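You operate a simulated robot arm through the tools that you are given. There is no shell and no other tool. Be economical: measure what you need, move in short steps, check, and stop when the job is done.

The job below is to be done with a simulated two-armed robot. You get a single attempt, and the scene is never put back.

TASK
Take two side shots of the grey sneaker: first warm light, then cool.
Fine: the one in the light box; 1X, meter on OK for both, door stays shut.

The check looks at the end state, three seconds after you hand in, the way a careful person would. Anything else that was tipped, shoved, dropped, spilled or broken makes it a failure.

THE ROBOT
Two 7-joint arms with fingered hands on one trunk, on a base that drives. Base frame: it is fixed to the floor where the robot stands at the start and does not move with it; the origin is under the middle of the robot, x ahead of it, y to its left, z up. Lengths are in m, angles in degrees, forces in N, time in s.
The left shoulder is at the start at [0.068, 0.104, 0.957], the right one opposite. With the tool pointing down near the work surface each hand reaches from about 0.28 to 0.62 m from the robot's upright axis, wherever it stands, measured 20 degrees to its own side. Places, roughly: backdrop knob [0.5, -0.1, 0.7]; tone switch [0.6, 0, 1.3]; zoom dial [0.5, 0, 1.3]. Payload 2.4 kg a hand.
The TCP of each hand is the grasp point between the finger pads, 0.017 m short of the fingertips. In the tool frame z runs along the fingers and y along their closing line. Largest opening 0.088 m; the body of the gripper starts 0.047 m behind the TCP. The gripper is a hand of 2 fingers: y runs from the thumb to the fingers, the wrist lies at [0, 0, -0.165] in the tool frame.
Orientation is told as [roll, pitch, yaw] about the base's x, y, z axes, in that order, counted from this pose: with the fingers straight down and closing along the base's y, the tool's x points along the base's -x, its y along +y and its z along -z.

THE INTERFACE
- The arms move only by the tool step_arm. It takes "left_moves", "right_moves" or both (then of equal length, played together; a hand with none holds still); each is a list of rows, each an object (a shift or turn left out is 0) with "offset": the shift along the tool's x, y, z in units of 30 mm (1.0 is 30 mm), a list of three; "dr": the turn, a rotation vector about the tool's x, y, z in units of 8 degrees (1.0 is 8 degrees), a list of three. In form: [{"offset": [tx, ty, tz], "dr": [rx, ry, rz]}, ...]. A call has 1 to 12 rows; each row shifts and turns the commanded pose from where the row before left it, along the tool's axes as they then stand. A call with a number of a shift or a turn outside -1 to 1 is refused whole. Each row takes 0.2 s and may step no farther than 0.05 m and 8.6 degrees from the row before; otherwise, the whole call is refused. Where a pose cannot be reached the arm comes as near as it can. A force on the tool above 40 N (or 10 N above the force at the start of the call, whichever is more), or a blocked arm, ends the call early, and 0.2 s more pass. In this call time passes only in rows, and 0.2 s behind the last. It gives the time, the measured TCP pose, the force on the tool (base axes), the opening and the grip force at its end, in the units of the frame above (readings bear some noise), with the torque about the TCP (base axes, N m) and any sound that the robot's microphone picked up.
- Cameras (640 x 400 px; columns grow to the right, rows downward): "scene" is now at [0.1266, -0.0056, 0.903]; the picture's right is [-0.07, -1.00, 0.00], its down [0.07, -0.01, -1.00] and it looks along [0.99, -0.07, 0.07] (base axes); focal length 214 px, centre (320, 200). "left" rides on the left gripper at [-0.05, 0.003, -0.063] in its tool frame; the picture's right is [-0.06, -1.00, 0.00], its down [0.78, -0.05, -0.62] and it looks along [0.62, -0.04, 0.79] (tool axes); focal length 275 px, centre (320, 200). "right" rides on the right gripper at [0.05, 0.003, -0.063] in its tool frame; the picture's right is [-0.06, 1.00, 0.00], its down [-0.78, -0.05, -0.62] and it looks along [-0.62, -0.04, 0.79] (tool axes); focal length 275 px, centre (320, 200).
- capture(camera): a new picture of that camera. No time passes.
- move_column(by): slides the trunk up (or, below 0, down) by that many m; the arms and the scene camera ride with it, the base frame stays. It gives what a move gives, with no picture.
- drive_base(legs): drives the robot by 1 to 6 legs, each [ahead, left, turn to the left] in m, m and degrees, along the robot's own axes; the way and the turn of a leg run together, so that a leg with both is an arc; at most 1.5 m and 180 degrees a leg. The arms and the cameras ride along, it lands a little off, and it stops where it bumps. It gives what a move gives.
- finger_targets(finger1, thumb_bend, hand): sets how far each is bent, from 0 (flat) to 1 (curled in); at 0.3 the hand is open as for a grip, at 0.7 the pads meet at the TCP. One left out holds its place. A second passes; each finger stops where it meets its share of the squeeze, and holds until it gets a number again. It is the only way to open and close the hand. It gives what a move gives, with no picture; readings hold the bend of each and the force on the fingers (four entries, about 0 where the hand has none), thumb and palm.
- head_to(pan, tilt): turns the head with the scene camera to pan (to the left, within 60 degrees either way) and tilt (down, from -29 to 69), counted from straight ahead of the robot. It gives what a move gives.
- point_at(camera, pixels): for up to 12 pixels [column, row] of the newest picture of that camera ("zoom" is the newest enlarged one), the place [x, y, z] in the base frame of the surface seen there, good to about 0.002 m. No time passes.
- zoom(camera, box): a new picture of the part [left, top, right, bottom] of that camera's present view, enlarged. No time passes.
- hand_in(): hands the job in; it is judged then, once.

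Keep the steps short. Do not move on a guess: measure, check each grasp and each placing, and mend mistakes. In all there are 80 turns and 58 pictures (those below and enlarged ones count). Leave the grippers open and the arms clear of the work at the hand-in unless told otherwise, and finish with a single line.

The tools are called as name(argument=value, ...) on one line, values as JSON. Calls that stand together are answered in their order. step_arm: Moves the arms, as the interface text tells. Its arguments: {"type":"object","properties":{"left_moves":{"type":"array","items":{"type":"object","properties":{"offset":{"type":"array","items":{"type":"number"}},"dr":{"type":"array","items":{"type":"number"}}}}},"right_moves":{"type":"array","items":{"type":"object","properties":{"offset":{"type":"array","items":{"type":"number"}},"dr":{"type":"array","items":{"type":"number"}}}}}},"required":[]} The other tools are called the same way: move_column (by) slides the trunk up or down; finger_targets (finger1, thumb_bend, hand) moves the fingers one by one; drive_base (legs) drives the base; head_to (pan, tilt) turns the head that bears the scene camera; capture (camera) takes a picture; point_at (camera, pixels) gives the place of the surface under pixels of a picture; zoom (camera, box) takes an enlarged picture of a part of a camera's view; hand_in () hands the job in.

At the start:

```text
t: 0.0
left_position: [0.3361, 0.1187, 1.1502]
left_tool_rot: [0.0, 0.0, 0.0]
left_ft_force: [0.5, 0.5, -0.1]
left_moment: [-0.03, 0.0, 0.02]
left_width: 0.0877
left_gripper_force: 0.0
left_shape: jaw
left_bend: [0.3, 0.3]
left_finger forces: [0.1, 0.0, 0.0, 0.0, 0.0, 0.0]
right_position: [0.3628, -0.236, 0.9991]
right_tool_rot: [0.0, 0.0, 0.0]
right_ft_force: [-0.1, -0.6, -0.5]
right_moment: [-0.01, 0.04, 0.01]
right_width: 0.088
right_gripper_force: 0.1
right_shape: jaw
right_bend: [0.3, 0.3]
right_finger forces: [0.0, 0.0, 0.1, 0.0, 0.1, 0.0]
trunk travel left (down, up): [-0.19, 0.66]
robot x, y, heading: [-0.0, -0.0026, -0.2]
head pan, tilt: [-3.9, -4.3]
```

scene: 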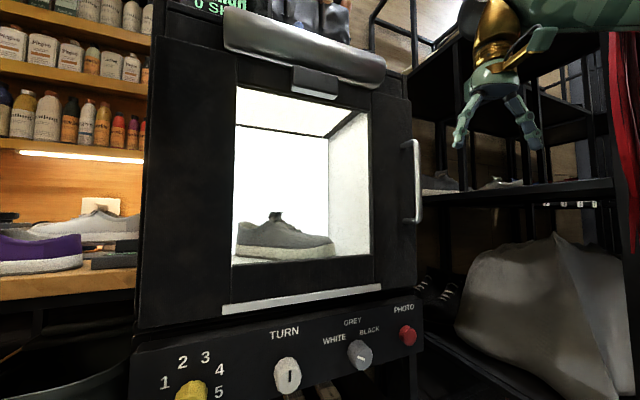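
right: 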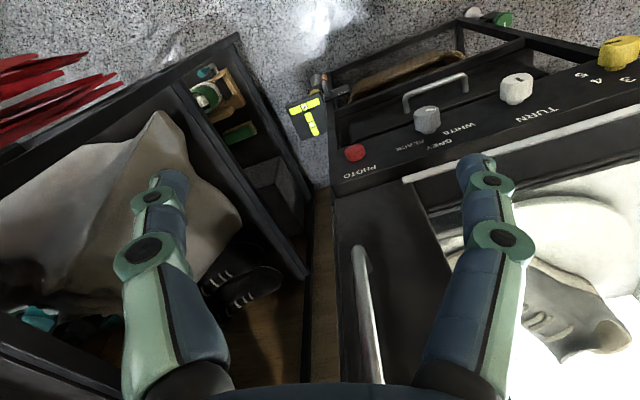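
left: 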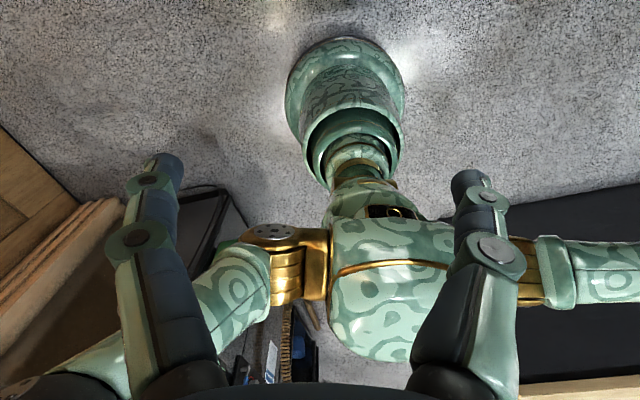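

I see the light box with its lower panel (yellow dial, TURN, backdrop, red PHOTO). The display on top is cut off, so I'll look up, and enlarge the lower panel first.

zoom(camera="scene", box=[130, 280, 450, 400])

point_at(camera="scene", pixels=[[289, 375], [360, 354], [408, 335], [191, 392], [285, 250], [415, 180], [304, 55], [150, 200], [408, 200], [230, 340], [316, 82], [380, 375]])

head_to(pan=0, tilt=-29)

capture(camera="scene")

```text
2.00 times, centred on (290, 340) of scene
```

zoom: 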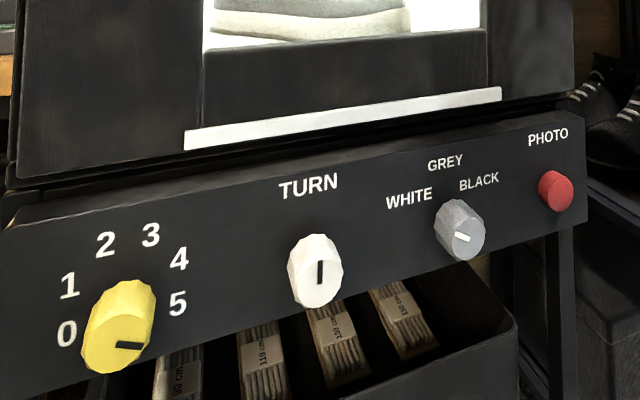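

```text
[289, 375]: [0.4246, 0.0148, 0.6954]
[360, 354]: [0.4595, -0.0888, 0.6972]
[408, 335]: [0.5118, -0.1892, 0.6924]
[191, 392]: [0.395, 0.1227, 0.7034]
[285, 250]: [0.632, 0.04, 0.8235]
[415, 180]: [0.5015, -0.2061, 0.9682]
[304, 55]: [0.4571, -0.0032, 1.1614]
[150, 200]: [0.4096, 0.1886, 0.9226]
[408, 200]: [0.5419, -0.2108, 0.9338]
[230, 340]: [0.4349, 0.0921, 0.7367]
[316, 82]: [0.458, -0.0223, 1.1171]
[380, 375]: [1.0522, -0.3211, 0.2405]
```

```text
t: 0.9
left_position: [0.3363, 0.1185, 1.1499]
left_tool_rot: [0.1, 0.0, 0.0]
left_ft_force: [0.5, -0.4, -0.1]
left_moment: [0.0, 0.0, 0.03]
left_width: 0.0878
left_gripper_force: 0.0
left_shape: jaw
left_bend: [0.3, 0.3]
left_finger forces: [0.0, 0.1, 0.0, 0.0, 0.0, 0.0]
right_position: [0.364, -0.2364, 0.9991]
right_tool_rot: [0.0, 0.0, 0.0]
right_ft_force: [-0.4, -0.6, -0.7]
right_moment: [0.0, 0.0, 0.0]
right_width: 0.0877
right_gripper_force: 0.1
right_shape: jaw
right_bend: [0.3, 0.3]
right_finger forces: [0.1, 0.0, 0.0, 0.0, 0.0, 0.1]
trunk travel left (down, up): [-0.19, 0.66]
robot x, y, heading: [0.0014, -0.0037, 0.1]
head pan, tilt: [0.0, -28.6]
```

```text
53 pictures are left
```

scene: 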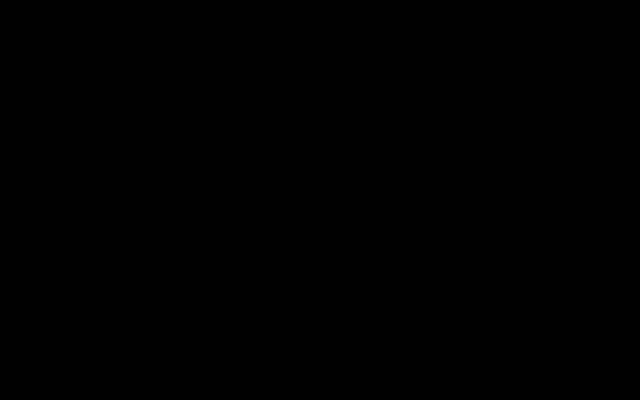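

The view is blocked at that tilt. I'll raise the trunk so the camera faces the upper panel and set the head nearly level.

move_column(by=0.4)

head_to(pan=0, tilt=5)

capture(camera="scene")

```text
t: 4.7
left_position: [0.3374, 0.1182, 1.5486]
left_tool_rot: [-0.1, 0.0, 0.1]
left_ft_force: [-0.1, -0.8, 1.0]
left_moment: [-0.01, 0.01, 0.01]
left_width: 0.0877
left_gripper_force: 0.0
left_shape: jaw
left_bend: [0.3, 0.3]
left_finger forces: [0.1, 0.0, 0.0, 0.1, 0.0, 0.1]
right_position: [0.3631, -0.2363, 1.4]
right_tool_rot: [-0.1, 0.0, 0.0]
right_ft_force: [0.0, -0.1, -0.1]
right_moment: [0.02, 0.01, 0.01]
right_width: 0.0882
right_gripper_force: 0.0
right_shape: jaw
right_bend: [0.3, 0.3]
right_finger forces: [0.1, 0.0, 0.1, 0.1, 0.0, 0.1]
trunk travel left (down, up): [-0.59, 0.26]
robot x, y, heading: [0.0004, 0.0005, 0.0]
head pan, tilt: [0.0, -28.6]
```

```text
t: 5.7
left_position: [0.3371, 0.1175, 1.5501]
left_tool_rot: [-0.1, 0.0, 0.0]
left_ft_force: [0.1, 0.4, -0.2]
left_moment: [-0.04, 0.0, -0.01]
left_width: 0.0879
left_gripper_force: 0.0
left_shape: jaw
left_bend: [0.3, 0.3]
left_finger forces: [0.1, 0.1, 0.1, 0.0, 0.0, 0.0]
right_position: [0.3635, -0.2369, 1.4003]
right_tool_rot: [0.0, 0.0, 0.1]
right_ft_force: [-0.3, 0.6, 0.1]
right_moment: [-0.01, -0.01, -0.01]
right_width: 0.0878
right_gripper_force: 0.0
right_shape: jaw
right_bend: [0.3, 0.3]
right_finger forces: [0.0, 0.0, 0.0, 0.0, 0.0, 0.0]
trunk travel left (down, up): [-0.59, 0.26]
robot x, y, heading: [-0.0039, -0.0015, -0.1]
head pan, tilt: [0.0, 5.0]
```

```text
52 pictures are left
```

scene: 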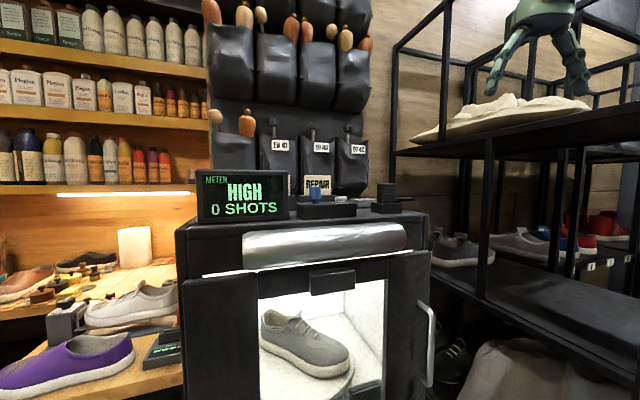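

Meter reads HIGH, 0 SHOTS. I'll enlarge the controls on top and the shoe inside.

zoom(camera="scene", box=[190, 160, 430, 310])

zoom(camera="scene", box=[275, 175, 435, 275])

point_at(camera="scene", pixels=[[315, 192], [340, 200], [318, 209], [385, 192], [388, 207], [405, 197], [240, 200], [345, 350], [270, 318], [320, 240]])

```text
2.67 times, centred on (310, 235) of scene
```

zoom: 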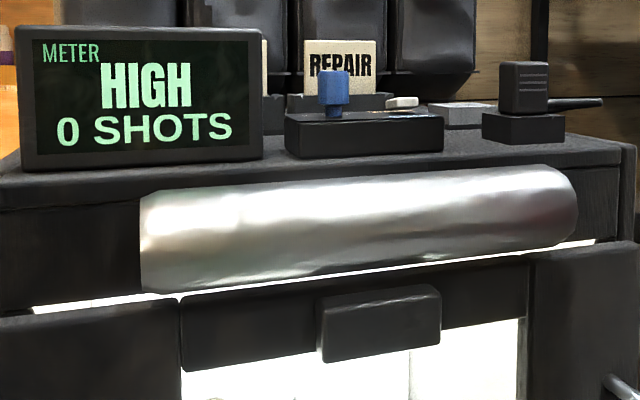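

```text
4.00 times, centred on (355, 225) of scene
```

zoom: 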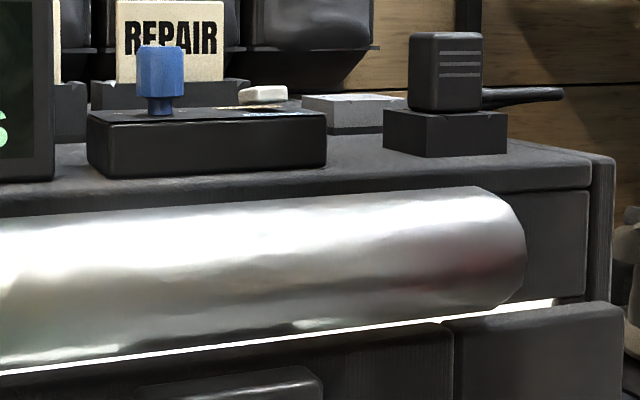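

```text
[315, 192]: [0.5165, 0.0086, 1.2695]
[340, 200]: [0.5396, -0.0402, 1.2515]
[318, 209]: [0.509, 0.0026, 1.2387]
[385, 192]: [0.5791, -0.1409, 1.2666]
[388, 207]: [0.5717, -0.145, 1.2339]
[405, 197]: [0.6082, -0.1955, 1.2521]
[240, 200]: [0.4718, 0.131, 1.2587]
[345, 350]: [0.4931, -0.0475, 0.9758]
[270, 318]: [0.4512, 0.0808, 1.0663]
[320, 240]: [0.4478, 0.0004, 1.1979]
```

The tops aren't visible yet. I'll raise the trunk further and look down.

move_column(by=0.25)

head_to(pan=-5, tilt=40)

capture(camera="scene")

```text
t: 8.3
left_position: [0.3372, 0.1182, 1.8003]
left_tool_rot: [-0.1, 0.1, 0.0]
left_ft_force: [0.8, 0.1, -0.2]
left_moment: [0.01, -0.01, -0.04]
left_width: 0.0878
left_gripper_force: 0.1
left_shape: jaw
left_bend: [0.3, 0.3]
left_finger forces: [0.0, 0.1, 0.1, 0.0, 0.0, 0.0]
right_position: [0.3637, -0.2366, 1.649]
right_tool_rot: [0.0, 0.0, 0.0]
right_ft_force: [-0.3, -0.1, -0.4]
right_moment: [-0.03, 0.01, 0.01]
right_width: 0.088
right_gripper_force: 0.1
right_shape: jaw
right_bend: [0.3, 0.3]
right_finger forces: [0.0, 0.1, 0.1, 0.1, 0.1, 0.0]
trunk travel left (down, up): [-0.84, 0.01]
robot x, y, heading: [0.0001, 0.0006, -0.0]
head pan, tilt: [0.0, 5.0]
```

```text
t: 9.3
left_position: [0.3368, 0.1188, 1.7991]
left_tool_rot: [0.0, 0.0, 0.0]
left_ft_force: [-1.3, 0.1, -0.2]
left_moment: [0.01, -0.01, -0.02]
left_width: 0.0881
left_gripper_force: 0.1
left_shape: jaw
left_bend: [0.3, 0.3]
left_finger forces: [0.1, 0.1, 0.1, 0.0, 0.0, 0.0]
right_position: [0.3635, -0.2375, 1.6512]
right_tool_rot: [0.1, 0.0, 0.0]
right_ft_force: [0.2, -0.3, 0.6]
right_moment: [-0.02, 0.0, -0.02]
right_width: 0.0877
right_gripper_force: 0.2
right_shape: jaw
right_bend: [0.3, 0.3]
right_finger forces: [0.1, 0.0, 0.0, 0.0, 0.1, 0.1]
trunk travel left (down, up): [-0.84, 0.01]
robot x, y, heading: [-0.0041, -0.002, -0.1]
head pan, tilt: [-5.0, 40.0]
```

```text
49 pictures are left
```

scene: 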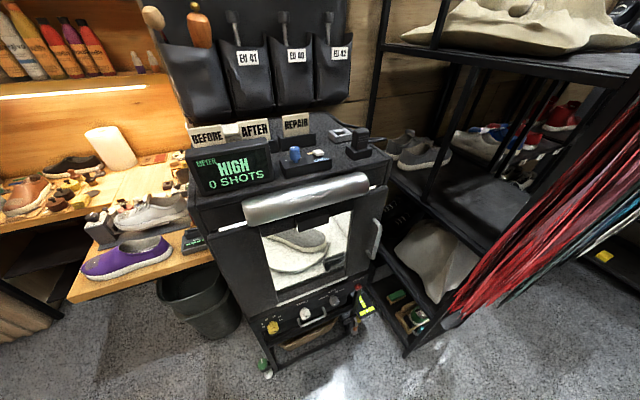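

zoom(camera="scene", box=[265, 120, 393, 200])

zoom(camera="scene", box=[240, 210, 400, 310])

point_at(camera="scene", pixels=[[295, 152], [318, 153], [308, 165], [342, 135], [359, 134], [280, 225], [290, 250], [335, 262], [340, 220], [300, 240]])

```text
5.00 times, centred on (329, 160) of scene
```

zoom: 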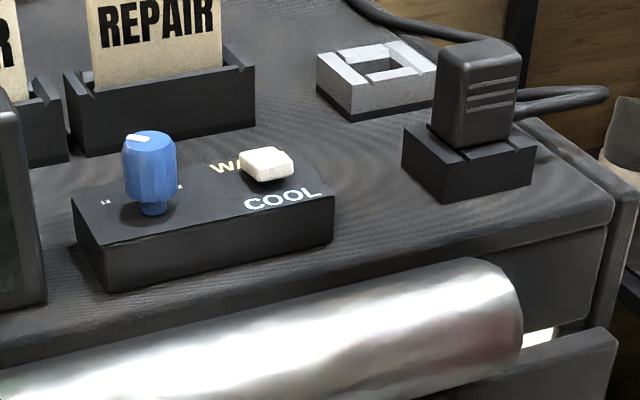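

```text
4.00 times, centred on (320, 260) of scene
```

zoom: 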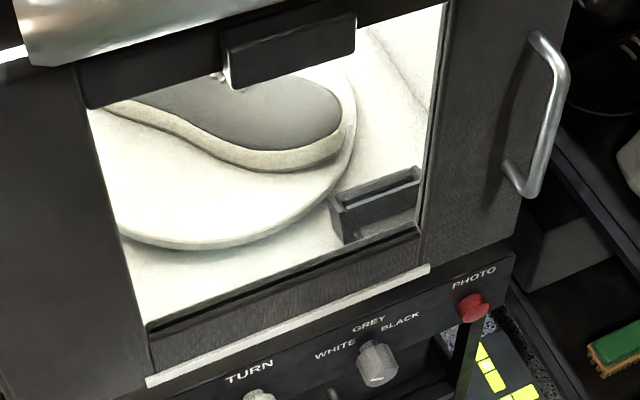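

```text
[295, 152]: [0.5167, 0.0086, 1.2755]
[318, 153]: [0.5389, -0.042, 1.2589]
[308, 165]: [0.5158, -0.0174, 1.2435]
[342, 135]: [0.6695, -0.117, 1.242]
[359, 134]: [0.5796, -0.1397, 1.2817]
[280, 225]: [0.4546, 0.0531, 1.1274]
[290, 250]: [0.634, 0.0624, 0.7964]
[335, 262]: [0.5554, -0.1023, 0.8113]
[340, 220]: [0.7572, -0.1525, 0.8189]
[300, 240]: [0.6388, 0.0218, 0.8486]
```

I'll enlarge the tone/zoom box more, to read the dial mark and switch state.

zoom(camera="scene", box=[278, 138, 338, 176])

point_at(camera="zoom", pixels=[[172, 145], [115, 145], [375, 170], [320, 140], [430, 150], [440, 270], [350, 110], [60, 260], [560, 250], [70, 380], [390, 200], [180, 110]])

```text
10.53 times, centred on (308, 157) of scene
```

zoom: 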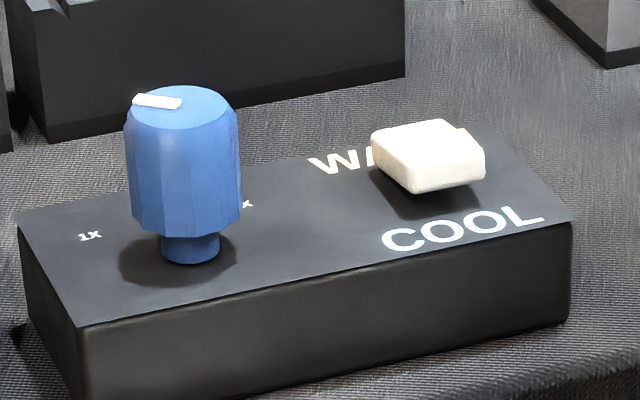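

```text
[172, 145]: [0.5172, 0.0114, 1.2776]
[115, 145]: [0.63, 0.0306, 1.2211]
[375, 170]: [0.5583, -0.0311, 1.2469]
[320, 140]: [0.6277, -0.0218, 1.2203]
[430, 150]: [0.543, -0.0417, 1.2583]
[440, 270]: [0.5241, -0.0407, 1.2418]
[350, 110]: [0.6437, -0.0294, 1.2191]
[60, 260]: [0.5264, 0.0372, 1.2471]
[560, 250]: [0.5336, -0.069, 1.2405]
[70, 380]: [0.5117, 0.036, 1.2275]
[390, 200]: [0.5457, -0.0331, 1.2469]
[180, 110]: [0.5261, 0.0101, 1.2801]
```

The dial mark seems to point at 1X, but I want a view from above for the switch. I'll bring the right hand over the box, at z≈1.40, well above it, for its camera.

step_arm(right_moves=[{"offset": [-0.22, 0.75, 0.92]}, {"offset": [-0.22, 0.75, 0.92]}, {"offset": [-0.22, 0.75, 0.92]}, {"offset": [-0.22, 0.75, 0.92]}, {"offset": [-0.22, 0.75, 0.92]}, {"offset": [-0.22, 0.75, 0.92]}, {"offset": [-0.22, 0.75, 0.92]}, {"offset": [-0.22, 0.75, 0.92]}, {"offset": [-0.22, 0.75, 0.92]}])

capture(camera="right")

```text
t: 11.3
left_position: [0.3369, 0.1192, 1.7996]
left_tool_rot: [0.0, 0.0, 0.0]
left_ft_force: [-0.1, -0.4, 0.9]
left_moment: [0.0, -0.03, -0.02]
left_width: 0.0879
left_gripper_force: 0.1
left_shape: jaw
left_bend: [0.3, 0.3]
left_finger forces: [0.1, 0.1, 0.0, 0.0, 0.1, 0.1]
right_position: [0.4225, -0.033, 1.4023]
right_tool_rot: [-0.1, 0.0, 0.0]
right_ft_force: [-0.2, -0.1, -0.2]
right_moment: [-0.04, 0.0, -0.03]
right_width: 0.0879
right_gripper_force: 0.0
right_shape: jaw
right_bend: [0.3, 0.3]
right_finger forces: [0.1, 0.0, 0.0, 0.1, 0.0, 0.1]
trunk travel left (down, up): [-0.84, 0.01]
robot x, y, heading: [-0.0007, -0.0005, 0.2]
head pan, tilt: [-5.0, 40.0]
```

```text
45 pictures are left
```

right: 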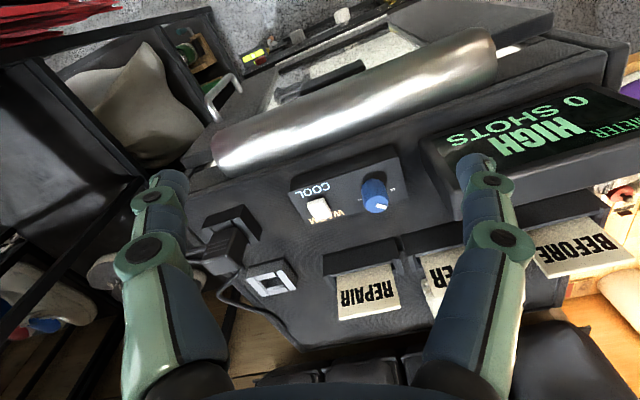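

zoom(camera="right", box=[280, 140, 424, 230])

point_at(camera="zoom", pixels=[[420, 230], [465, 290], [170, 300], [130, 210], [260, 340], [500, 200], [510, 240], [380, 170], [60, 230], [560, 270]])

```text
4.44 times, centred on (352, 185) of right
```

zoom: 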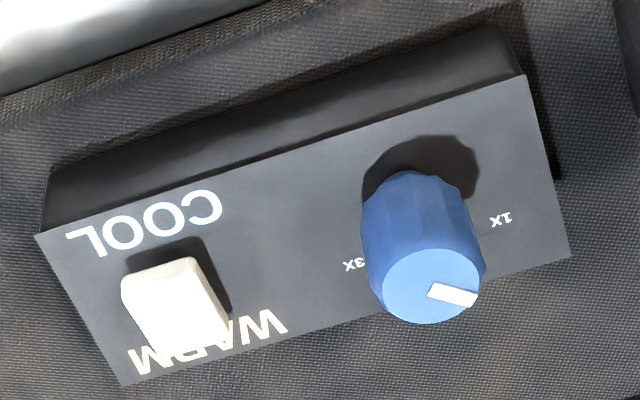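

```text
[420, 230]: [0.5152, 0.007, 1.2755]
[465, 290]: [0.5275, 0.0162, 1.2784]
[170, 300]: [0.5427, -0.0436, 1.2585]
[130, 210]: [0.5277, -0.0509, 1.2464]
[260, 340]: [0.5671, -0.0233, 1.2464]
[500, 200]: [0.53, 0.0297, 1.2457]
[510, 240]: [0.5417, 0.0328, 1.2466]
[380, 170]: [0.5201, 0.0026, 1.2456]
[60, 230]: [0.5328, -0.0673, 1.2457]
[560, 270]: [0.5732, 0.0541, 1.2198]
```

point_at(camera="zoom", pixels=[[500, 220], [354, 265], [431, 287], [386, 285], [470, 285], [430, 255], [428, 320], [433, 291], [474, 298], [180, 365], [145, 235], [205, 350]])

```text
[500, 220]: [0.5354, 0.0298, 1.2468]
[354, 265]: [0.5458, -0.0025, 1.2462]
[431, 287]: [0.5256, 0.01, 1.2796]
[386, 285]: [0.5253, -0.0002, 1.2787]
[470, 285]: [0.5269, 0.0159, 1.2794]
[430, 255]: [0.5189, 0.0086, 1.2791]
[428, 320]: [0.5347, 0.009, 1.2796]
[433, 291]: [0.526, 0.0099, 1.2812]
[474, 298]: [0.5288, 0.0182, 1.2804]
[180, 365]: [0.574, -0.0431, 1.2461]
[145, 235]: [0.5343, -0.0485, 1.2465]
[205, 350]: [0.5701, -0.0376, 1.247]
```

point_at(camera="zoom", pixels=[[140, 225], [75, 240], [210, 205], [140, 365], [275, 325], [132, 282], [190, 262], [160, 345], [222, 325], [205, 290], [150, 310], [60, 300]])

zoom(camera="right", box=[296, 180, 344, 230])

```text
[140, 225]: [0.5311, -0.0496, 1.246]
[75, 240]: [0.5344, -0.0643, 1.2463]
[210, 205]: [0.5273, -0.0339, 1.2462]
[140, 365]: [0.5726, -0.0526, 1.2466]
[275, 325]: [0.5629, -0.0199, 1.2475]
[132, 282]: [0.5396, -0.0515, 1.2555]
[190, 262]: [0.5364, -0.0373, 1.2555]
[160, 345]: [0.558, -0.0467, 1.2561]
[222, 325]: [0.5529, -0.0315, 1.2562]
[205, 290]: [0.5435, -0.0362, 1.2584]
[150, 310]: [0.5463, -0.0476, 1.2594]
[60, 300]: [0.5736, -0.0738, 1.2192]
```

```text
8.00 times, centred on (320, 205) of right
```

zoom: 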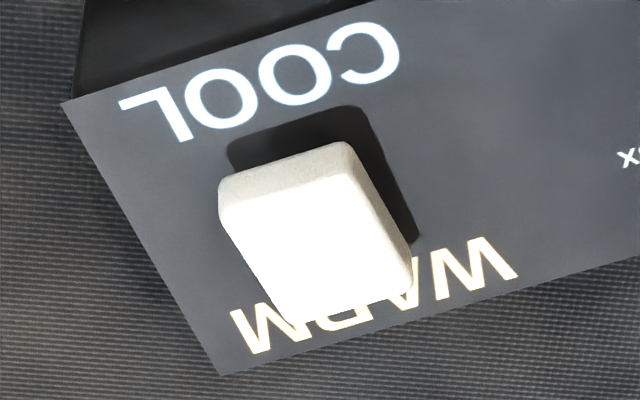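

point_at(camera="zoom", pixels=[[260, 215], [300, 205], [340, 190], [275, 240], [315, 230], [355, 215], [290, 265], [330, 255], [370, 240], [300, 300], [345, 290], [390, 275]])

```text
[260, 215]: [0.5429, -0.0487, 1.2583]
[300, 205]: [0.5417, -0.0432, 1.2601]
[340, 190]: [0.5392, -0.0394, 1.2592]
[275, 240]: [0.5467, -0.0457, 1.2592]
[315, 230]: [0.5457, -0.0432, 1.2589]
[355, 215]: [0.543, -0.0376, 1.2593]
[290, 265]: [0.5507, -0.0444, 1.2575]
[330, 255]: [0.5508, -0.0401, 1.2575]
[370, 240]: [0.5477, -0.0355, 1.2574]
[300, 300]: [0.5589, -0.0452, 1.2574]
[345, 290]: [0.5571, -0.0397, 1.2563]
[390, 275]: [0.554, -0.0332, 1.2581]
```

The dial's mark points at 1X. The switch is a rocker: its COOL (front) edge is ~2 mm higher than the WARM edge, so WARM seems pressed. To be sure I'll press the WARM side lightly with closed fingers. First I close the hand and move above it.

finger_targets(hand="right", finger1=0.7, thumb_bend=0.7)

step_arm(right_moves=[{"offset": [-0.9, -0.03, 0]}, {"offset": [-0.9, -0.03, 0]}, {"offset": [-0.9, -0.03, 0]}, {"offset": [-0.9, -0.03, 0]}, {"offset": [-0.92, -0.03, 0]}, {"offset": [0, 0, 1]}, {"offset": [0, 0, 1]}, {"offset": [0, 0, 0.9]}])

capture(camera="right")

```text
t: 12.3
left_position: [0.337, 0.1189, 1.8001]
left_tool_rot: [0.0, 0.0, -0.1]
left_ft_force: [0.8, 0.5, -0.9]
left_moment: [-0.02, 0.0, 0.01]
left_width: 0.0877
left_gripper_force: 0.0
left_shape: jaw
left_bend: [0.3, 0.3]
left_finger forces: [0.0, 0.1, 0.1, 0.0, 0.0, 0.0]
right_position: [0.4228, -0.0342, 1.4016]
right_tool_rot: [0.0, -0.1, 0.0]
right_ft_force: [0.3, 0.3, -0.5]
right_moment: [-0.03, 0.03, -0.02]
right_width: 0.0
right_gripper_force: 0.1
right_shape: fingers
right_bend: [0.7, 0.7]
right_finger forces: [0.0, 0.0, 0.0, 0.1, 0.0, 0.0]
trunk travel left (down, up): [-0.84, 0.01]
robot x, y, heading: [0.0017, -0.001, -0.1]
head pan, tilt: [-5.0, 40.0]
```

```text
t: 14.1
left_position: [0.3371, 0.1175, 1.7994]
left_tool_rot: [0.0, -0.1, 0.0]
left_ft_force: [0.6, 0.1, 0.3]
left_moment: [0.01, -0.05, 0.02]
left_width: 0.0879
left_gripper_force: 0.0
left_shape: jaw
left_bend: [0.3, 0.3]
left_finger forces: [0.1, 0.0, 0.0, 0.0, 0.0, 0.0]
right_position: [0.5107, -0.0472, 1.3134]
right_tool_rot: [-0.1, 0.1, 0.0]
right_ft_force: [0.0, 0.6, -0.5]
right_moment: [0.0, -0.02, 0.03]
right_width: 0.0
right_gripper_force: 0.0
right_shape: fingers
right_bend: [0.7, 0.7]
right_finger forces: [0.1, 0.1, 0.0, 0.1, 0.0, 0.0]
right hand out of reach, approached as far as the arm can: row 4, 5, 6, 7, 8
trunk travel left (down, up): [-0.84, 0.01]
robot x, y, heading: [0.001, 0.0002, -0.1]
head pan, tilt: [-5.0, 40.0]
```

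```text
42 pictures are left
```

right: 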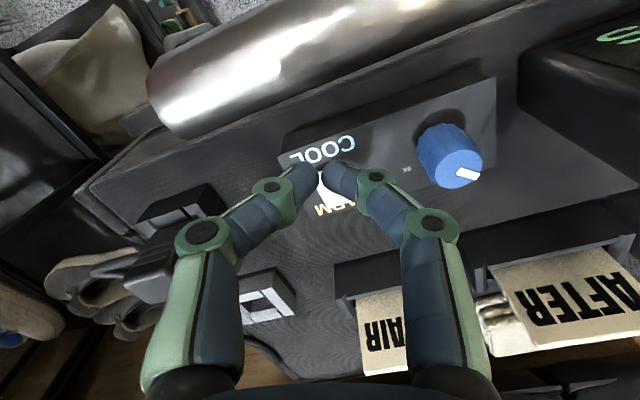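

The arm is out of reach at this trunk height. I'll raise the hand 0.18 m, then lower the trunk 0.17 m.

step_arm(right_moves=[{"offset": [0.3, 0, -1]}, {"offset": [0.3, 0, -1]}, {"offset": [0.3, 0, -1]}, {"offset": [0.3, 0, -1]}, {"offset": [0.3, 0, -1]}, {"offset": [0.3, 0, -1]}])

move_column(by=-0.17)

```text
t: 15.5
left_position: [0.3346, 0.1186, 1.7992]
left_tool_rot: [0.0, 0.0, 0.0]
left_ft_force: [-0.6, 0.2, 0.5]
left_moment: [0.01, 0.0, 0.01]
left_width: 0.0878
left_gripper_force: 0.0
left_shape: jaw
left_bend: [0.3, 0.3]
left_finger forces: [0.0, 0.0, 0.0, 0.0, 0.0, 0.0]
right_position: [0.5209, -0.0311, 1.4894]
right_tool_rot: [-0.1, 0.2, 0.0]
right_ft_force: [-0.3, 0.4, 0.2]
right_moment: [0.02, 0.01, 0.0]
right_width: 0.0002
right_gripper_force: 0.0
right_shape: fingers
right_bend: [0.7, 0.7]
right_finger forces: [0.0, 0.1, 0.1, 0.0, 0.0, 0.1]
right hand out of reach, approached as far as the arm can: row 1, 2, 3, 4, 5, 6
trunk travel left (down, up): [-0.84, 0.01]
robot x, y, heading: [0.0007, -0.0004, 0.0]
head pan, tilt: [-5.0, 40.0]
```

```text
t: 17.4
left_position: [0.3361, 0.1185, 1.63]
left_tool_rot: [0.0, 0.1, 0.0]
left_ft_force: [-0.2, 0.2, 0.5]
left_moment: [0.03, 0.03, 0.03]
left_width: 0.0878
left_gripper_force: 0.1
left_shape: jaw
left_bend: [0.3, 0.3]
left_finger forces: [0.0, 0.0, 0.0, 0.0, 0.1, 0.1]
right_position: [0.5223, -0.0301, 1.3195]
right_tool_rot: [0.0, 0.0, 0.0]
right_ft_force: [0.1, -0.8, 0.1]
right_moment: [-0.01, 0.02, 0.0]
right_width: 0.0
right_gripper_force: 0.0
right_shape: fingers
right_bend: [0.7, 0.7]
right_finger forces: [0.0, 0.0, 0.0, 0.0, 0.0, 0.0]
trunk travel left (down, up): [-0.67, 0.18]
robot x, y, heading: [-0.0019, -0.0003, -0.1]
head pan, tilt: [-5.0, 40.0]
```

Now move over the WARM edge at (0.558, −0.038) with fingertip at about z 1.27.

step_arm(right_moves=[{"offset": [-0.6, -0.13, 0]}, {"offset": [-0.6, -0.13, 0]}, {"offset": [0, 0, 0.55]}, {"offset": [0, 0, 0.55]}])

capture(camera="right")

```text
t: 18.4
left_position: [0.3371, 0.1177, 1.6297]
left_tool_rot: [0.0, -0.1, 0.0]
left_ft_force: [0.2, -0.4, -0.5]
left_moment: [0.01, 0.01, 0.0]
left_width: 0.0879
left_gripper_force: 0.0
left_shape: jaw
left_bend: [0.3, 0.3]
left_finger forces: [0.0, 0.1, 0.1, 0.0, 0.1, 0.0]
right_position: [0.5281, -0.0454, 1.2841]
right_tool_rot: [-0.1, 0.0, 0.0]
right_ft_force: [-0.9, 0.3, 0.2]
right_moment: [0.01, 0.0, 0.0]
right_width: 0.0
right_gripper_force: 0.1
right_shape: fingers
right_bend: [0.7, 0.7]
right_finger forces: [0.0, 0.0, 0.0, 0.1, 0.0, 0.0]
right hand out of reach, approached as far as the arm can: row 1, 2
trunk travel left (down, up): [-0.67, 0.18]
robot x, y, heading: [0.0006, -0.0016, -0.3]
head pan, tilt: [-5.0, 40.0]
```

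```text
41 pictures are left
```

right: 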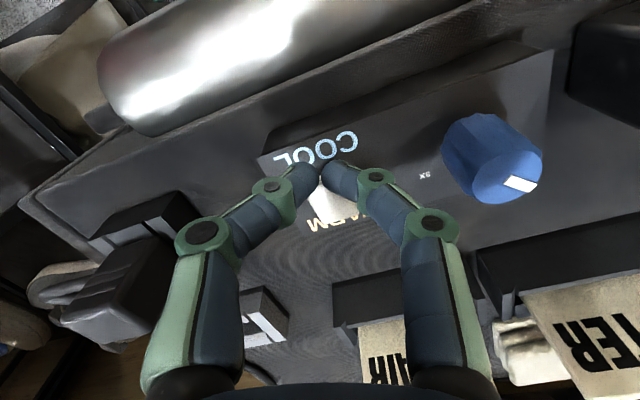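

Still short of reach by 3 cm. I'll lift the hand and drive 0.05 m ahead.

step_arm(right_moves=[{"offset": [0, 0, -1]}, {"offset": [0, 0, -1]}])

drive_base(legs=[[0.05, 0, 0]])

```text
t: 19.0
left_position: [0.3365, 0.119, 1.6295]
left_tool_rot: [0.0, 0.0, 0.0]
left_ft_force: [0.0, -0.3, -0.7]
left_moment: [-0.01, 0.01, 0.01]
left_width: 0.0882
left_gripper_force: 0.1
left_shape: jaw
left_bend: [0.3, 0.3]
left_finger forces: [0.0, 0.1, 0.0, 0.0, 0.1, 0.0]
right_position: [0.5252, -0.0462, 1.3434]
right_tool_rot: [0.0, 0.3, -0.1]
right_ft_force: [0.8, -0.2, -0.1]
right_moment: [0.01, 0.0, 0.0]
right_width: 0.0
right_gripper_force: 0.1
right_shape: fingers
right_bend: [0.7, 0.7]
right_finger forces: [0.0, 0.1, 0.1, 0.0, 0.0, 0.1]
trunk travel left (down, up): [-0.67, 0.18]
robot x, y, heading: [-0.0024, 0.0012, 0.1]
head pan, tilt: [-5.0, 40.0]
```

```text
t: 19.9
left_position: [0.3898, 0.1178, 1.629]
left_tool_rot: [-0.1, 0.1, 0.1]
left_ft_force: [0.1, -0.2, 0.1]
left_moment: [-0.03, 0.02, 0.0]
left_width: 0.0882
left_gripper_force: 0.0
left_shape: jaw
left_bend: [0.3, 0.3]
left_finger forces: [0.0, 0.0, 0.0, 0.1, 0.1, 0.0]
right_position: [0.578, -0.0462, 1.3429]
right_tool_rot: [-0.1, 0.2, 0.0]
right_ft_force: [0.6, 0.9, 0.4]
right_moment: [0.01, 0.02, 0.01]
right_width: 0.0
right_gripper_force: 0.0
right_shape: fingers
right_bend: [0.7, 0.7]
right_finger forces: [0.1, 0.0, 0.0, 0.1, 0.0, 0.0]
trunk travel left (down, up): [-0.67, 0.18]
robot x, y, heading: [0.0513, -0.0014, 0.1]
head pan, tilt: [-5.0, 40.0]
```

step_arm(right_moves=[{"offset": [0.67, 0.27, 0]}, {"offset": [0, 0, 0.97]}, {"offset": [0, 0, 0.97]}])

capture(camera="right")

```text
t: 20.7
left_position: [0.3858, 0.1185, 1.6302]
left_tool_rot: [0.0, 0.0, -0.1]
left_ft_force: [-0.6, 0.6, 0.0]
left_moment: [0.03, 0.02, -0.02]
left_width: 0.0879
left_gripper_force: 0.0
left_shape: jaw
left_bend: [0.3, 0.3]
left_finger forces: [0.0, 0.0, 0.0, 0.1, 0.0, 0.1]
right_position: [0.573, -0.0331, 1.288]
right_tool_rot: [-0.1, 0.2, 0.1]
right_ft_force: [0.1, -0.6, 0.4]
right_moment: [0.03, -0.01, -0.04]
right_width: 0.0001
right_gripper_force: 0.0
right_shape: fingers
right_bend: [0.7, 0.7]
right_finger forces: [0.0, 0.0, 0.0, 0.1, 0.0, 0.0]
right hand out of reach, approached as far as the arm can: row 1, 3
trunk travel left (down, up): [-0.67, 0.18]
robot x, y, heading: [0.0506, 0.0004, 0.1]
head pan, tilt: [-5.0, 40.0]
```

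```text
40 pictures are left
```

right: 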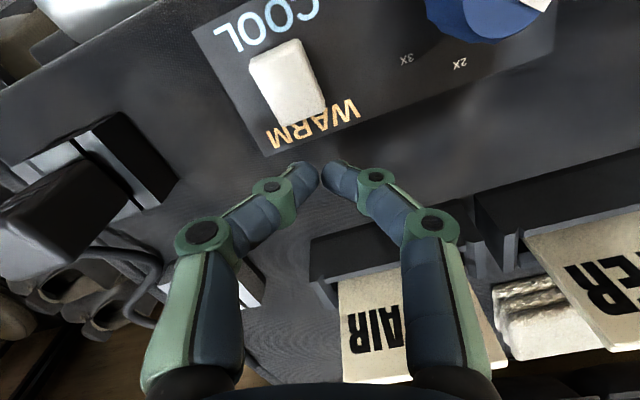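

Fingertips sit behind the rocker (322,165 vs cap 287,85). I shift back 15 mm and 5 mm to the right.

step_arm(right_moves=[{"offset": [0.5, -0.17, 0]}])

capture(camera="right")

zoom(camera="right", box=[180, 0, 420, 200])

```text
t: 21.1
left_position: [0.3854, 0.1185, 1.6284]
left_tool_rot: [-0.1, 0.0, -0.1]
left_ft_force: [-0.2, 0.0, 0.2]
left_moment: [0.02, -0.02, 0.0]
left_width: 0.0879
left_gripper_force: 0.1
left_shape: jaw
left_bend: [0.3, 0.3]
left_finger forces: [0.1, 0.0, 0.0, 0.0, 0.0, 0.0]
right_position: [0.5731, -0.0328, 1.2883]
right_tool_rot: [-0.1, 0.2, 0.0]
right_ft_force: [0.8, 0.0, -0.6]
right_moment: [0.0, 0.03, 0.02]
right_width: 0.0001
right_gripper_force: 0.0
right_shape: fingers
right_bend: [0.7, 0.7]
right_finger forces: [0.0, 0.1, 0.0, 0.1, 0.0, 0.0]
right hand out of reach, approached as far as the arm can: row 1
trunk travel left (down, up): [-0.67, 0.18]
robot x, y, heading: [0.0502, -0.0007, 0.1]
head pan, tilt: [-5.0, 40.0]
```

```text
39 pictures are left
```

right: 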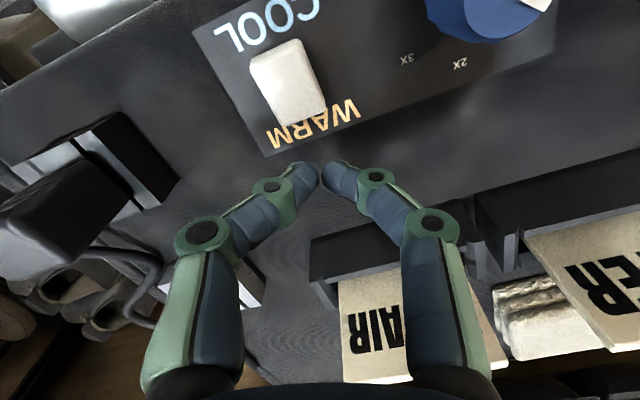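

```text
2.00 times, centred on (300, 100) of right
```

zoom: 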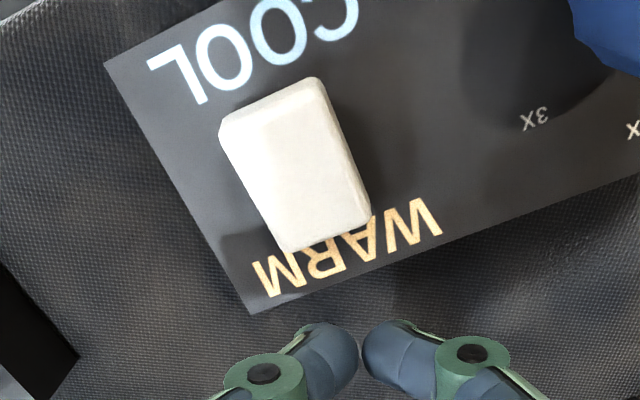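

The commanded pose lies beyond reach; I'll back off in small steps until the measured pose follows.

point_at(camera="zoom", pixels=[[250, 130], [300, 105], [265, 160], [315, 140], [280, 190], [330, 170], [295, 220], [345, 200]])

step_arm(right_moves=[{"offset": [0.5, 0, 0]}])

```text
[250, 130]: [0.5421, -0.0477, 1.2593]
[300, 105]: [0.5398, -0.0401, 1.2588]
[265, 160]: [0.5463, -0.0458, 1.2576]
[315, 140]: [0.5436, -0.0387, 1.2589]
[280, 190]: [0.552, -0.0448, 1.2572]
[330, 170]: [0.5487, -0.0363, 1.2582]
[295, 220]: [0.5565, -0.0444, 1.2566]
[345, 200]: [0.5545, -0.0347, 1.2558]
```

```text
t: 21.5
left_position: [0.3856, 0.1194, 1.6306]
left_tool_rot: [0.0, 0.0, 0.0]
left_ft_force: [0.2, 0.0, 1.0]
left_moment: [0.03, -0.01, 0.0]
left_width: 0.0879
left_gripper_force: 0.1
left_shape: jaw
left_bend: [0.3, 0.3]
left_finger forces: [0.0, 0.1, 0.0, 0.0, 0.0, 0.1]
right_position: [0.5724, -0.0296, 1.2884]
right_tool_rot: [-0.1, 0.3, 0.1]
right_ft_force: [0.6, -0.5, 0.8]
right_moment: [-0.01, 0.02, 0.0]
right_width: 0.0
right_gripper_force: 0.1
right_shape: fingers
right_bend: [0.7, 0.7]
right_finger forces: [0.1, 0.1, 0.0, 0.0, 0.0, 0.0]
right hand out of reach, approached as far as the arm can: row 1
trunk travel left (down, up): [-0.67, 0.18]
robot x, y, heading: [0.0504, 0.0011, -0.0]
head pan, tilt: [-5.0, 40.0]
```

Tilt confirmed: COOL edge 1.259, WARM edge 1.256 → WARM is pressed. I'll retract the hand upward and back. I'll also check where the red straps hang before driving.

step_arm(right_moves=[{"offset": [0, 0, -1]}, {"offset": [0, 0, -1]}, {"offset": [1, 0, -1]}, {"offset": [1, -0.5, 0]}, {"offset": [1, -0.5, 0]}, {"offset": [1, -0.5, 0]}, {"offset": [1, -0.5, 0]}, {"offset": [1, -0.5, 0]}, {"offset": [1, -0.5, 0]}, {"offset": [1, -0.5, 0]}, {"offset": [1, -0.5, 0]}])

point_at(camera="scene", pixels=[[540, 230], [480, 310], [620, 170], [420, 330], [405, 340], [300, 335], [265, 370], [355, 310], [620, 380], [440, 250]])

```text
t: 23.9
left_position: [0.3852, 0.1187, 1.6297]
left_tool_rot: [-0.1, 0.0, 0.0]
left_ft_force: [0.4, 0.2, 0.6]
left_moment: [0.01, -0.04, -0.01]
left_width: 0.088
left_gripper_force: 0.0
left_shape: jaw
left_bend: [0.3, 0.3]
left_finger forces: [0.0, 0.0, 0.1, 0.0, 0.0, 0.0]
right_position: [0.5647, -0.0304, 1.3757]
right_tool_rot: [1.3, -3.2, -1.1]
right_ft_force: [0.1, 0.3, 0.2]
right_moment: [0.0, -0.02, 0.0]
right_width: 0.0001
right_gripper_force: 0.1
right_shape: fingers
right_bend: [0.7, 0.7]
right_finger forces: [0.0, 0.1, 0.1, 0.0, 0.1, 0.1]
right hand out of reach, approached as far as the arm can: row 2, 3, 4, 5, 6, 7, 8, 9, 10, 11
trunk travel left (down, up): [-0.67, 0.18]
robot x, y, heading: [0.0515, 0.001, 0.0]
head pan, tilt: [-5.0, 40.0]
```

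```text
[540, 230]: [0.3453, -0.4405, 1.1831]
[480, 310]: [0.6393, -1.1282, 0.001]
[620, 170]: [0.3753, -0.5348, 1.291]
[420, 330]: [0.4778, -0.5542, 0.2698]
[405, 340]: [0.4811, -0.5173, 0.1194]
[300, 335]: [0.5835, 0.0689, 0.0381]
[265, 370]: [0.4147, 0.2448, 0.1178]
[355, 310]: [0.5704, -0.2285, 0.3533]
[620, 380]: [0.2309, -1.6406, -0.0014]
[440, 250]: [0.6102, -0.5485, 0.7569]
```

The hand did not follow backwards. I look at the right arm before anything else.

head_to(pan=-40, tilt=25)

capture(camera="scene")

```text
t: 24.9
left_position: [0.3868, 0.1189, 1.6299]
left_tool_rot: [0.0, 0.0, 0.0]
left_ft_force: [0.0, -0.6, 0.5]
left_moment: [-0.02, -0.03, -0.01]
left_width: 0.0878
left_gripper_force: 0.1
left_shape: jaw
left_bend: [0.3, 0.3]
left_finger forces: [0.1, 0.0, 0.0, 0.0, 0.0, 0.0]
right_position: [0.5643, -0.032, 1.3758]
right_tool_rot: [1.3, -3.2, -1.1]
right_ft_force: [0.8, 0.5, -0.5]
right_moment: [-0.02, 0.04, -0.02]
right_width: 0.0
right_gripper_force: 0.0
right_shape: fingers
right_bend: [0.7, 0.7]
right_finger forces: [0.0, 0.1, 0.0, 0.1, 0.1, 0.1]
trunk travel left (down, up): [-0.67, 0.18]
robot x, y, heading: [0.0466, 0.0007, -0.2]
head pan, tilt: [-40.0, 25.0]
```

```text
37 pictures are left
```

scene: 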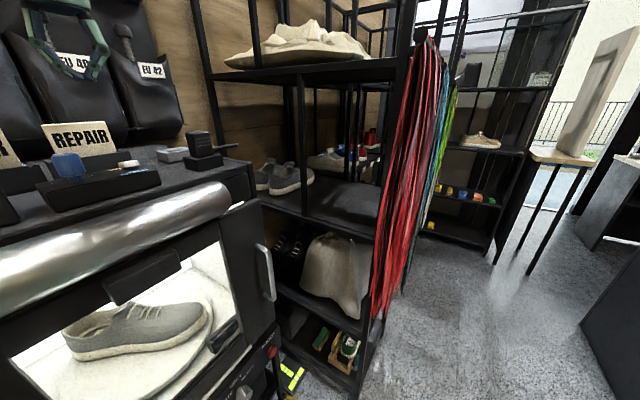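

The straps hang on the rack post, clear of the arm. I try a short move of the right hand straight back.

step_arm(right_moves=[{"offset": [0.5, 0, 0]}, {"offset": [0.5, 0, 0]}])

```text
t: 25.5
left_position: [0.3866, 0.118, 1.6297]
left_tool_rot: [0.0, -0.1, 0.0]
left_ft_force: [-0.8, 0.1, 0.3]
left_moment: [0.01, -0.02, 0.02]
left_width: 0.088
left_gripper_force: 0.1
left_shape: jaw
left_bend: [0.3, 0.3]
left_finger forces: [0.0, 0.0, 0.1, 0.0, 0.0, 0.0]
right_position: [0.5334, -0.029, 1.3727]
right_tool_rot: [1.2, -3.3, -1.3]
right_ft_force: [-0.2, -0.5, -0.4]
right_moment: [-0.01, 0.04, 0.06]
right_width: 0.0
right_gripper_force: 0.1
right_shape: fingers
right_bend: [0.7, 0.7]
right_finger forces: [0.0, 0.2, 0.1, 0.1, 0.1, 0.0]
right hand out of reach, approached as far as the arm can: row 1
trunk travel left (down, up): [-0.67, 0.18]
robot x, y, heading: [0.0513, 0.0023, 0.1]
head pan, tilt: [-40.0, 25.0]
```

It follows now. Continue back and to the right, straightening the tool.

step_arm(right_moves=[{"offset": [0.7, -0.3, 0], "dr": [0.15, 0.4, -0.15]}, {"offset": [0.9, -0.6, 0]}, {"offset": [0.9, -0.6, 0]}, {"offset": [0.9, -0.6, 0]}, {"offset": [0.9, -0.6, 0]}, {"offset": [0, -1, 0]}, {"offset": [0, -1, 0]}])

```text
t: 27.1
left_position: [0.3877, 0.1169, 1.6294]
left_tool_rot: [0.1, 0.0, 0.0]
left_ft_force: [-0.5, -0.4, -0.6]
left_moment: [0.01, -0.02, 0.0]
left_width: 0.0877
left_gripper_force: 0.2
left_shape: jaw
left_bend: [0.3, 0.3]
left_finger forces: [0.0, 0.0, 0.0, 0.0, 0.0, 0.1]
right_position: [0.4041, -0.1705, 1.3722]
right_tool_rot: [0.0, -0.1, 0.1]
right_ft_force: [0.7, 0.5, 0.1]
right_moment: [-0.02, -0.05, -0.01]
right_width: 0.0004
right_gripper_force: 0.1
right_shape: fingers
right_bend: [0.7, 0.7]
right_finger forces: [0.0, 0.0, 0.0, 0.0, 0.0, 0.1]
trunk travel left (down, up): [-0.67, 0.18]
robot x, y, heading: [0.048, -0.0014, -0.1]
head pan, tilt: [-40.0, 25.0]
```

Before driving I measure the straps' nearest surfaces in the last scene picture.

point_at(camera="scene", pixels=[[405, 80], [415, 130], [395, 180], [420, 160], [400, 220], [390, 260], [380, 300], [440, 120], [360, 370], [330, 395], [270, 270], [425, 60]])

```text
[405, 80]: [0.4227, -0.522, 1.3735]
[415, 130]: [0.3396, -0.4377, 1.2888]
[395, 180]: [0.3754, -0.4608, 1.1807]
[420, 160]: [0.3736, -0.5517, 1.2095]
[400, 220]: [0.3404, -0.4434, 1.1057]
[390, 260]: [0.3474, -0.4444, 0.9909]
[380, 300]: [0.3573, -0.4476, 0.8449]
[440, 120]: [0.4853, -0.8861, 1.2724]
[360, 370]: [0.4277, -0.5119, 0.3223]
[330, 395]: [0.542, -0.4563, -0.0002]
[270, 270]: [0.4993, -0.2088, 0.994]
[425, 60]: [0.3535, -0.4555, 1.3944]
```

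Straps' front is at (0.34, −0.44). I turn 20.5° left to face the box squarely, then back off and shift right only 0.11 m to stay clear.

drive_base(legs=[[0, 0, 20.5], [-0.131, -0.112, 0]])

move_column(by=-0.4)

head_to(pan=0, tilt=30)

capture(camera="scene")

```text
t: 29.7
left_position: [0.2389, 0.076, 1.6306]
left_tool_rot: [0.0, 0.0, 20.4]
left_ft_force: [0.5, 0.4, 0.2]
left_moment: [0.0, 0.01, -0.02]
left_width: 0.0878
left_gripper_force: 0.0
left_shape: jaw
left_bend: [0.3, 0.3]
left_finger forces: [0.0, 0.0, 0.1, 0.0, 0.0, 0.0]
right_position: [0.3579, -0.1878, 1.373]
right_tool_rot: [0.0, -0.1, 20.5]
right_ft_force: [-0.3, -0.5, -1.0]
right_moment: [0.03, -0.03, 0.0]
right_width: 0.0
right_gripper_force: 0.1
right_shape: fingers
right_bend: [0.7, 0.7]
right_finger forces: [0.1, 0.1, 0.0, 0.0, 0.0, 0.1]
trunk travel left (down, up): [-0.67, 0.18]
robot x, y, heading: [-0.0351, -0.1497, 20.5]
head pan, tilt: [-40.0, 25.0]
```

```text
t: 33.5
left_position: [0.232, 0.0868, 1.2289]
left_tool_rot: [-0.5, -0.1, 20.5]
left_ft_force: [1.3, -1.0, 0.2]
left_moment: [0.02, 0.01, 0.01]
left_width: 0.088
left_gripper_force: 0.0
left_shape: jaw
left_bend: [0.3, 0.3]
left_finger forces: [0.0, 0.1, 0.1, 0.1, 0.0, 0.0]
right_position: [0.3531, -0.1795, 0.9753]
right_tool_rot: [-0.5, -0.1, 20.6]
right_ft_force: [0.5, -0.8, -0.1]
right_moment: [0.06, -0.01, -0.01]
right_width: 0.0
right_gripper_force: 0.0
right_shape: fingers
right_bend: [0.7, 0.7]
right_finger forces: [0.0, 0.0, 0.0, 0.0, 0.0, 0.0]
trunk travel left (down, up): [-0.27, 0.58]
robot x, y, heading: [-0.0371, -0.1472, 20.0]
head pan, tilt: [-40.0, 25.0]
```

```text
t: 34.6
left_position: [0.2311, 0.0875, 1.2286]
left_tool_rot: [-0.6, -0.1, 20.4]
left_ft_force: [0.0, 0.1, 0.0]
left_moment: [0.01, -0.01, -0.01]
left_width: 0.0879
left_gripper_force: 0.1
left_shape: jaw
left_bend: [0.3, 0.3]
left_finger forces: [0.1, 0.1, 0.0, 0.0, 0.0, 0.1]
right_position: [0.3519, -0.179, 0.9755]
right_tool_rot: [-0.5, -0.1, 20.5]
right_ft_force: [-0.2, -0.7, 0.4]
right_moment: [0.0, -0.01, 0.03]
right_width: 0.0
right_gripper_force: 0.1
right_shape: fingers
right_bend: [0.7, 0.7]
right_finger forces: [0.1, 0.0, 0.1, 0.0, 0.0, 0.1]
trunk travel left (down, up): [-0.27, 0.58]
robot x, y, heading: [-0.0369, -0.1494, 20.3]
head pan, tilt: [0.0, 30.0]
```

```text
36 pictures are left
```

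scene: 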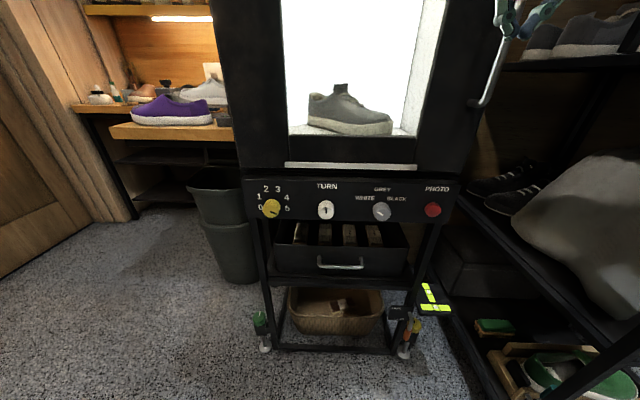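

Good square view. Meter not visible from here. I enlarge the panel and the shoe, and measure.

zoom(camera="scene", box=[240, 170, 464, 235])

point_at(camera="zoom", pixels=[[88, 108], [245, 115], [402, 118], [550, 112], [160, 90], [160, 140], [320, 70], [320, 150], [480, 70], [480, 150]])

zoom(camera="scene", box=[280, 70, 440, 170])

point_at(camera="zoom", pixels=[[115, 120], [130, 200], [240, 240], [420, 230], [440, 200], [330, 190], [235, 70], [200, 150], [60, 255], [500, 260]])

```text
2.86 times, centred on (352, 202) of scene
```

zoom: 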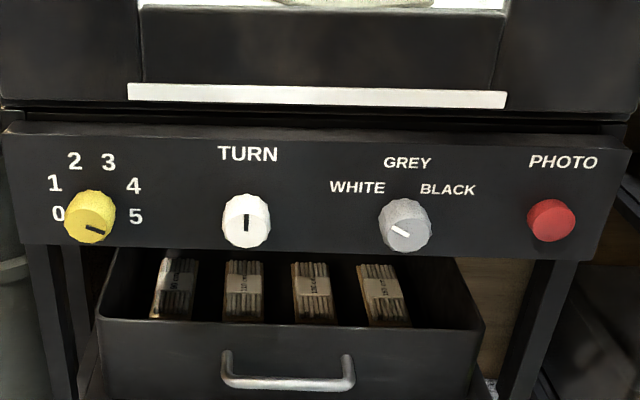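

```text
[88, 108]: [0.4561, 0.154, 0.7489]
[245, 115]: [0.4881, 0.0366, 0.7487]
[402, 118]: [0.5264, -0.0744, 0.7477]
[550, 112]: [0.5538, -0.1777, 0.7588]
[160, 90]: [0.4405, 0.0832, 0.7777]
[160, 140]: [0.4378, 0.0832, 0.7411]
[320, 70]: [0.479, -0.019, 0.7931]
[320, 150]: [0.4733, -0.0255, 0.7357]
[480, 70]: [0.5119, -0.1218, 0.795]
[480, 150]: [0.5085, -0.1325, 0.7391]
```

```text
4.00 times, centred on (360, 120) of scene
```

zoom: 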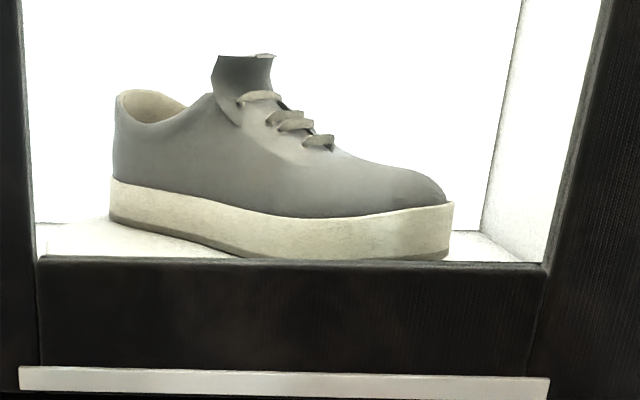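

```text
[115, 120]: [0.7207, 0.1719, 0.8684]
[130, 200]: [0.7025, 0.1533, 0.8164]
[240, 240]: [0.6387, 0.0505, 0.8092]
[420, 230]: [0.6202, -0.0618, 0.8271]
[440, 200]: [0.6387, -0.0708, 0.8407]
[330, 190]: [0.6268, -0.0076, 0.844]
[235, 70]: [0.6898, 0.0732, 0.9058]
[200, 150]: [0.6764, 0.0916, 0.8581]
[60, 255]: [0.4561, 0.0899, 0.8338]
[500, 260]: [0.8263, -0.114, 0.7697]
```

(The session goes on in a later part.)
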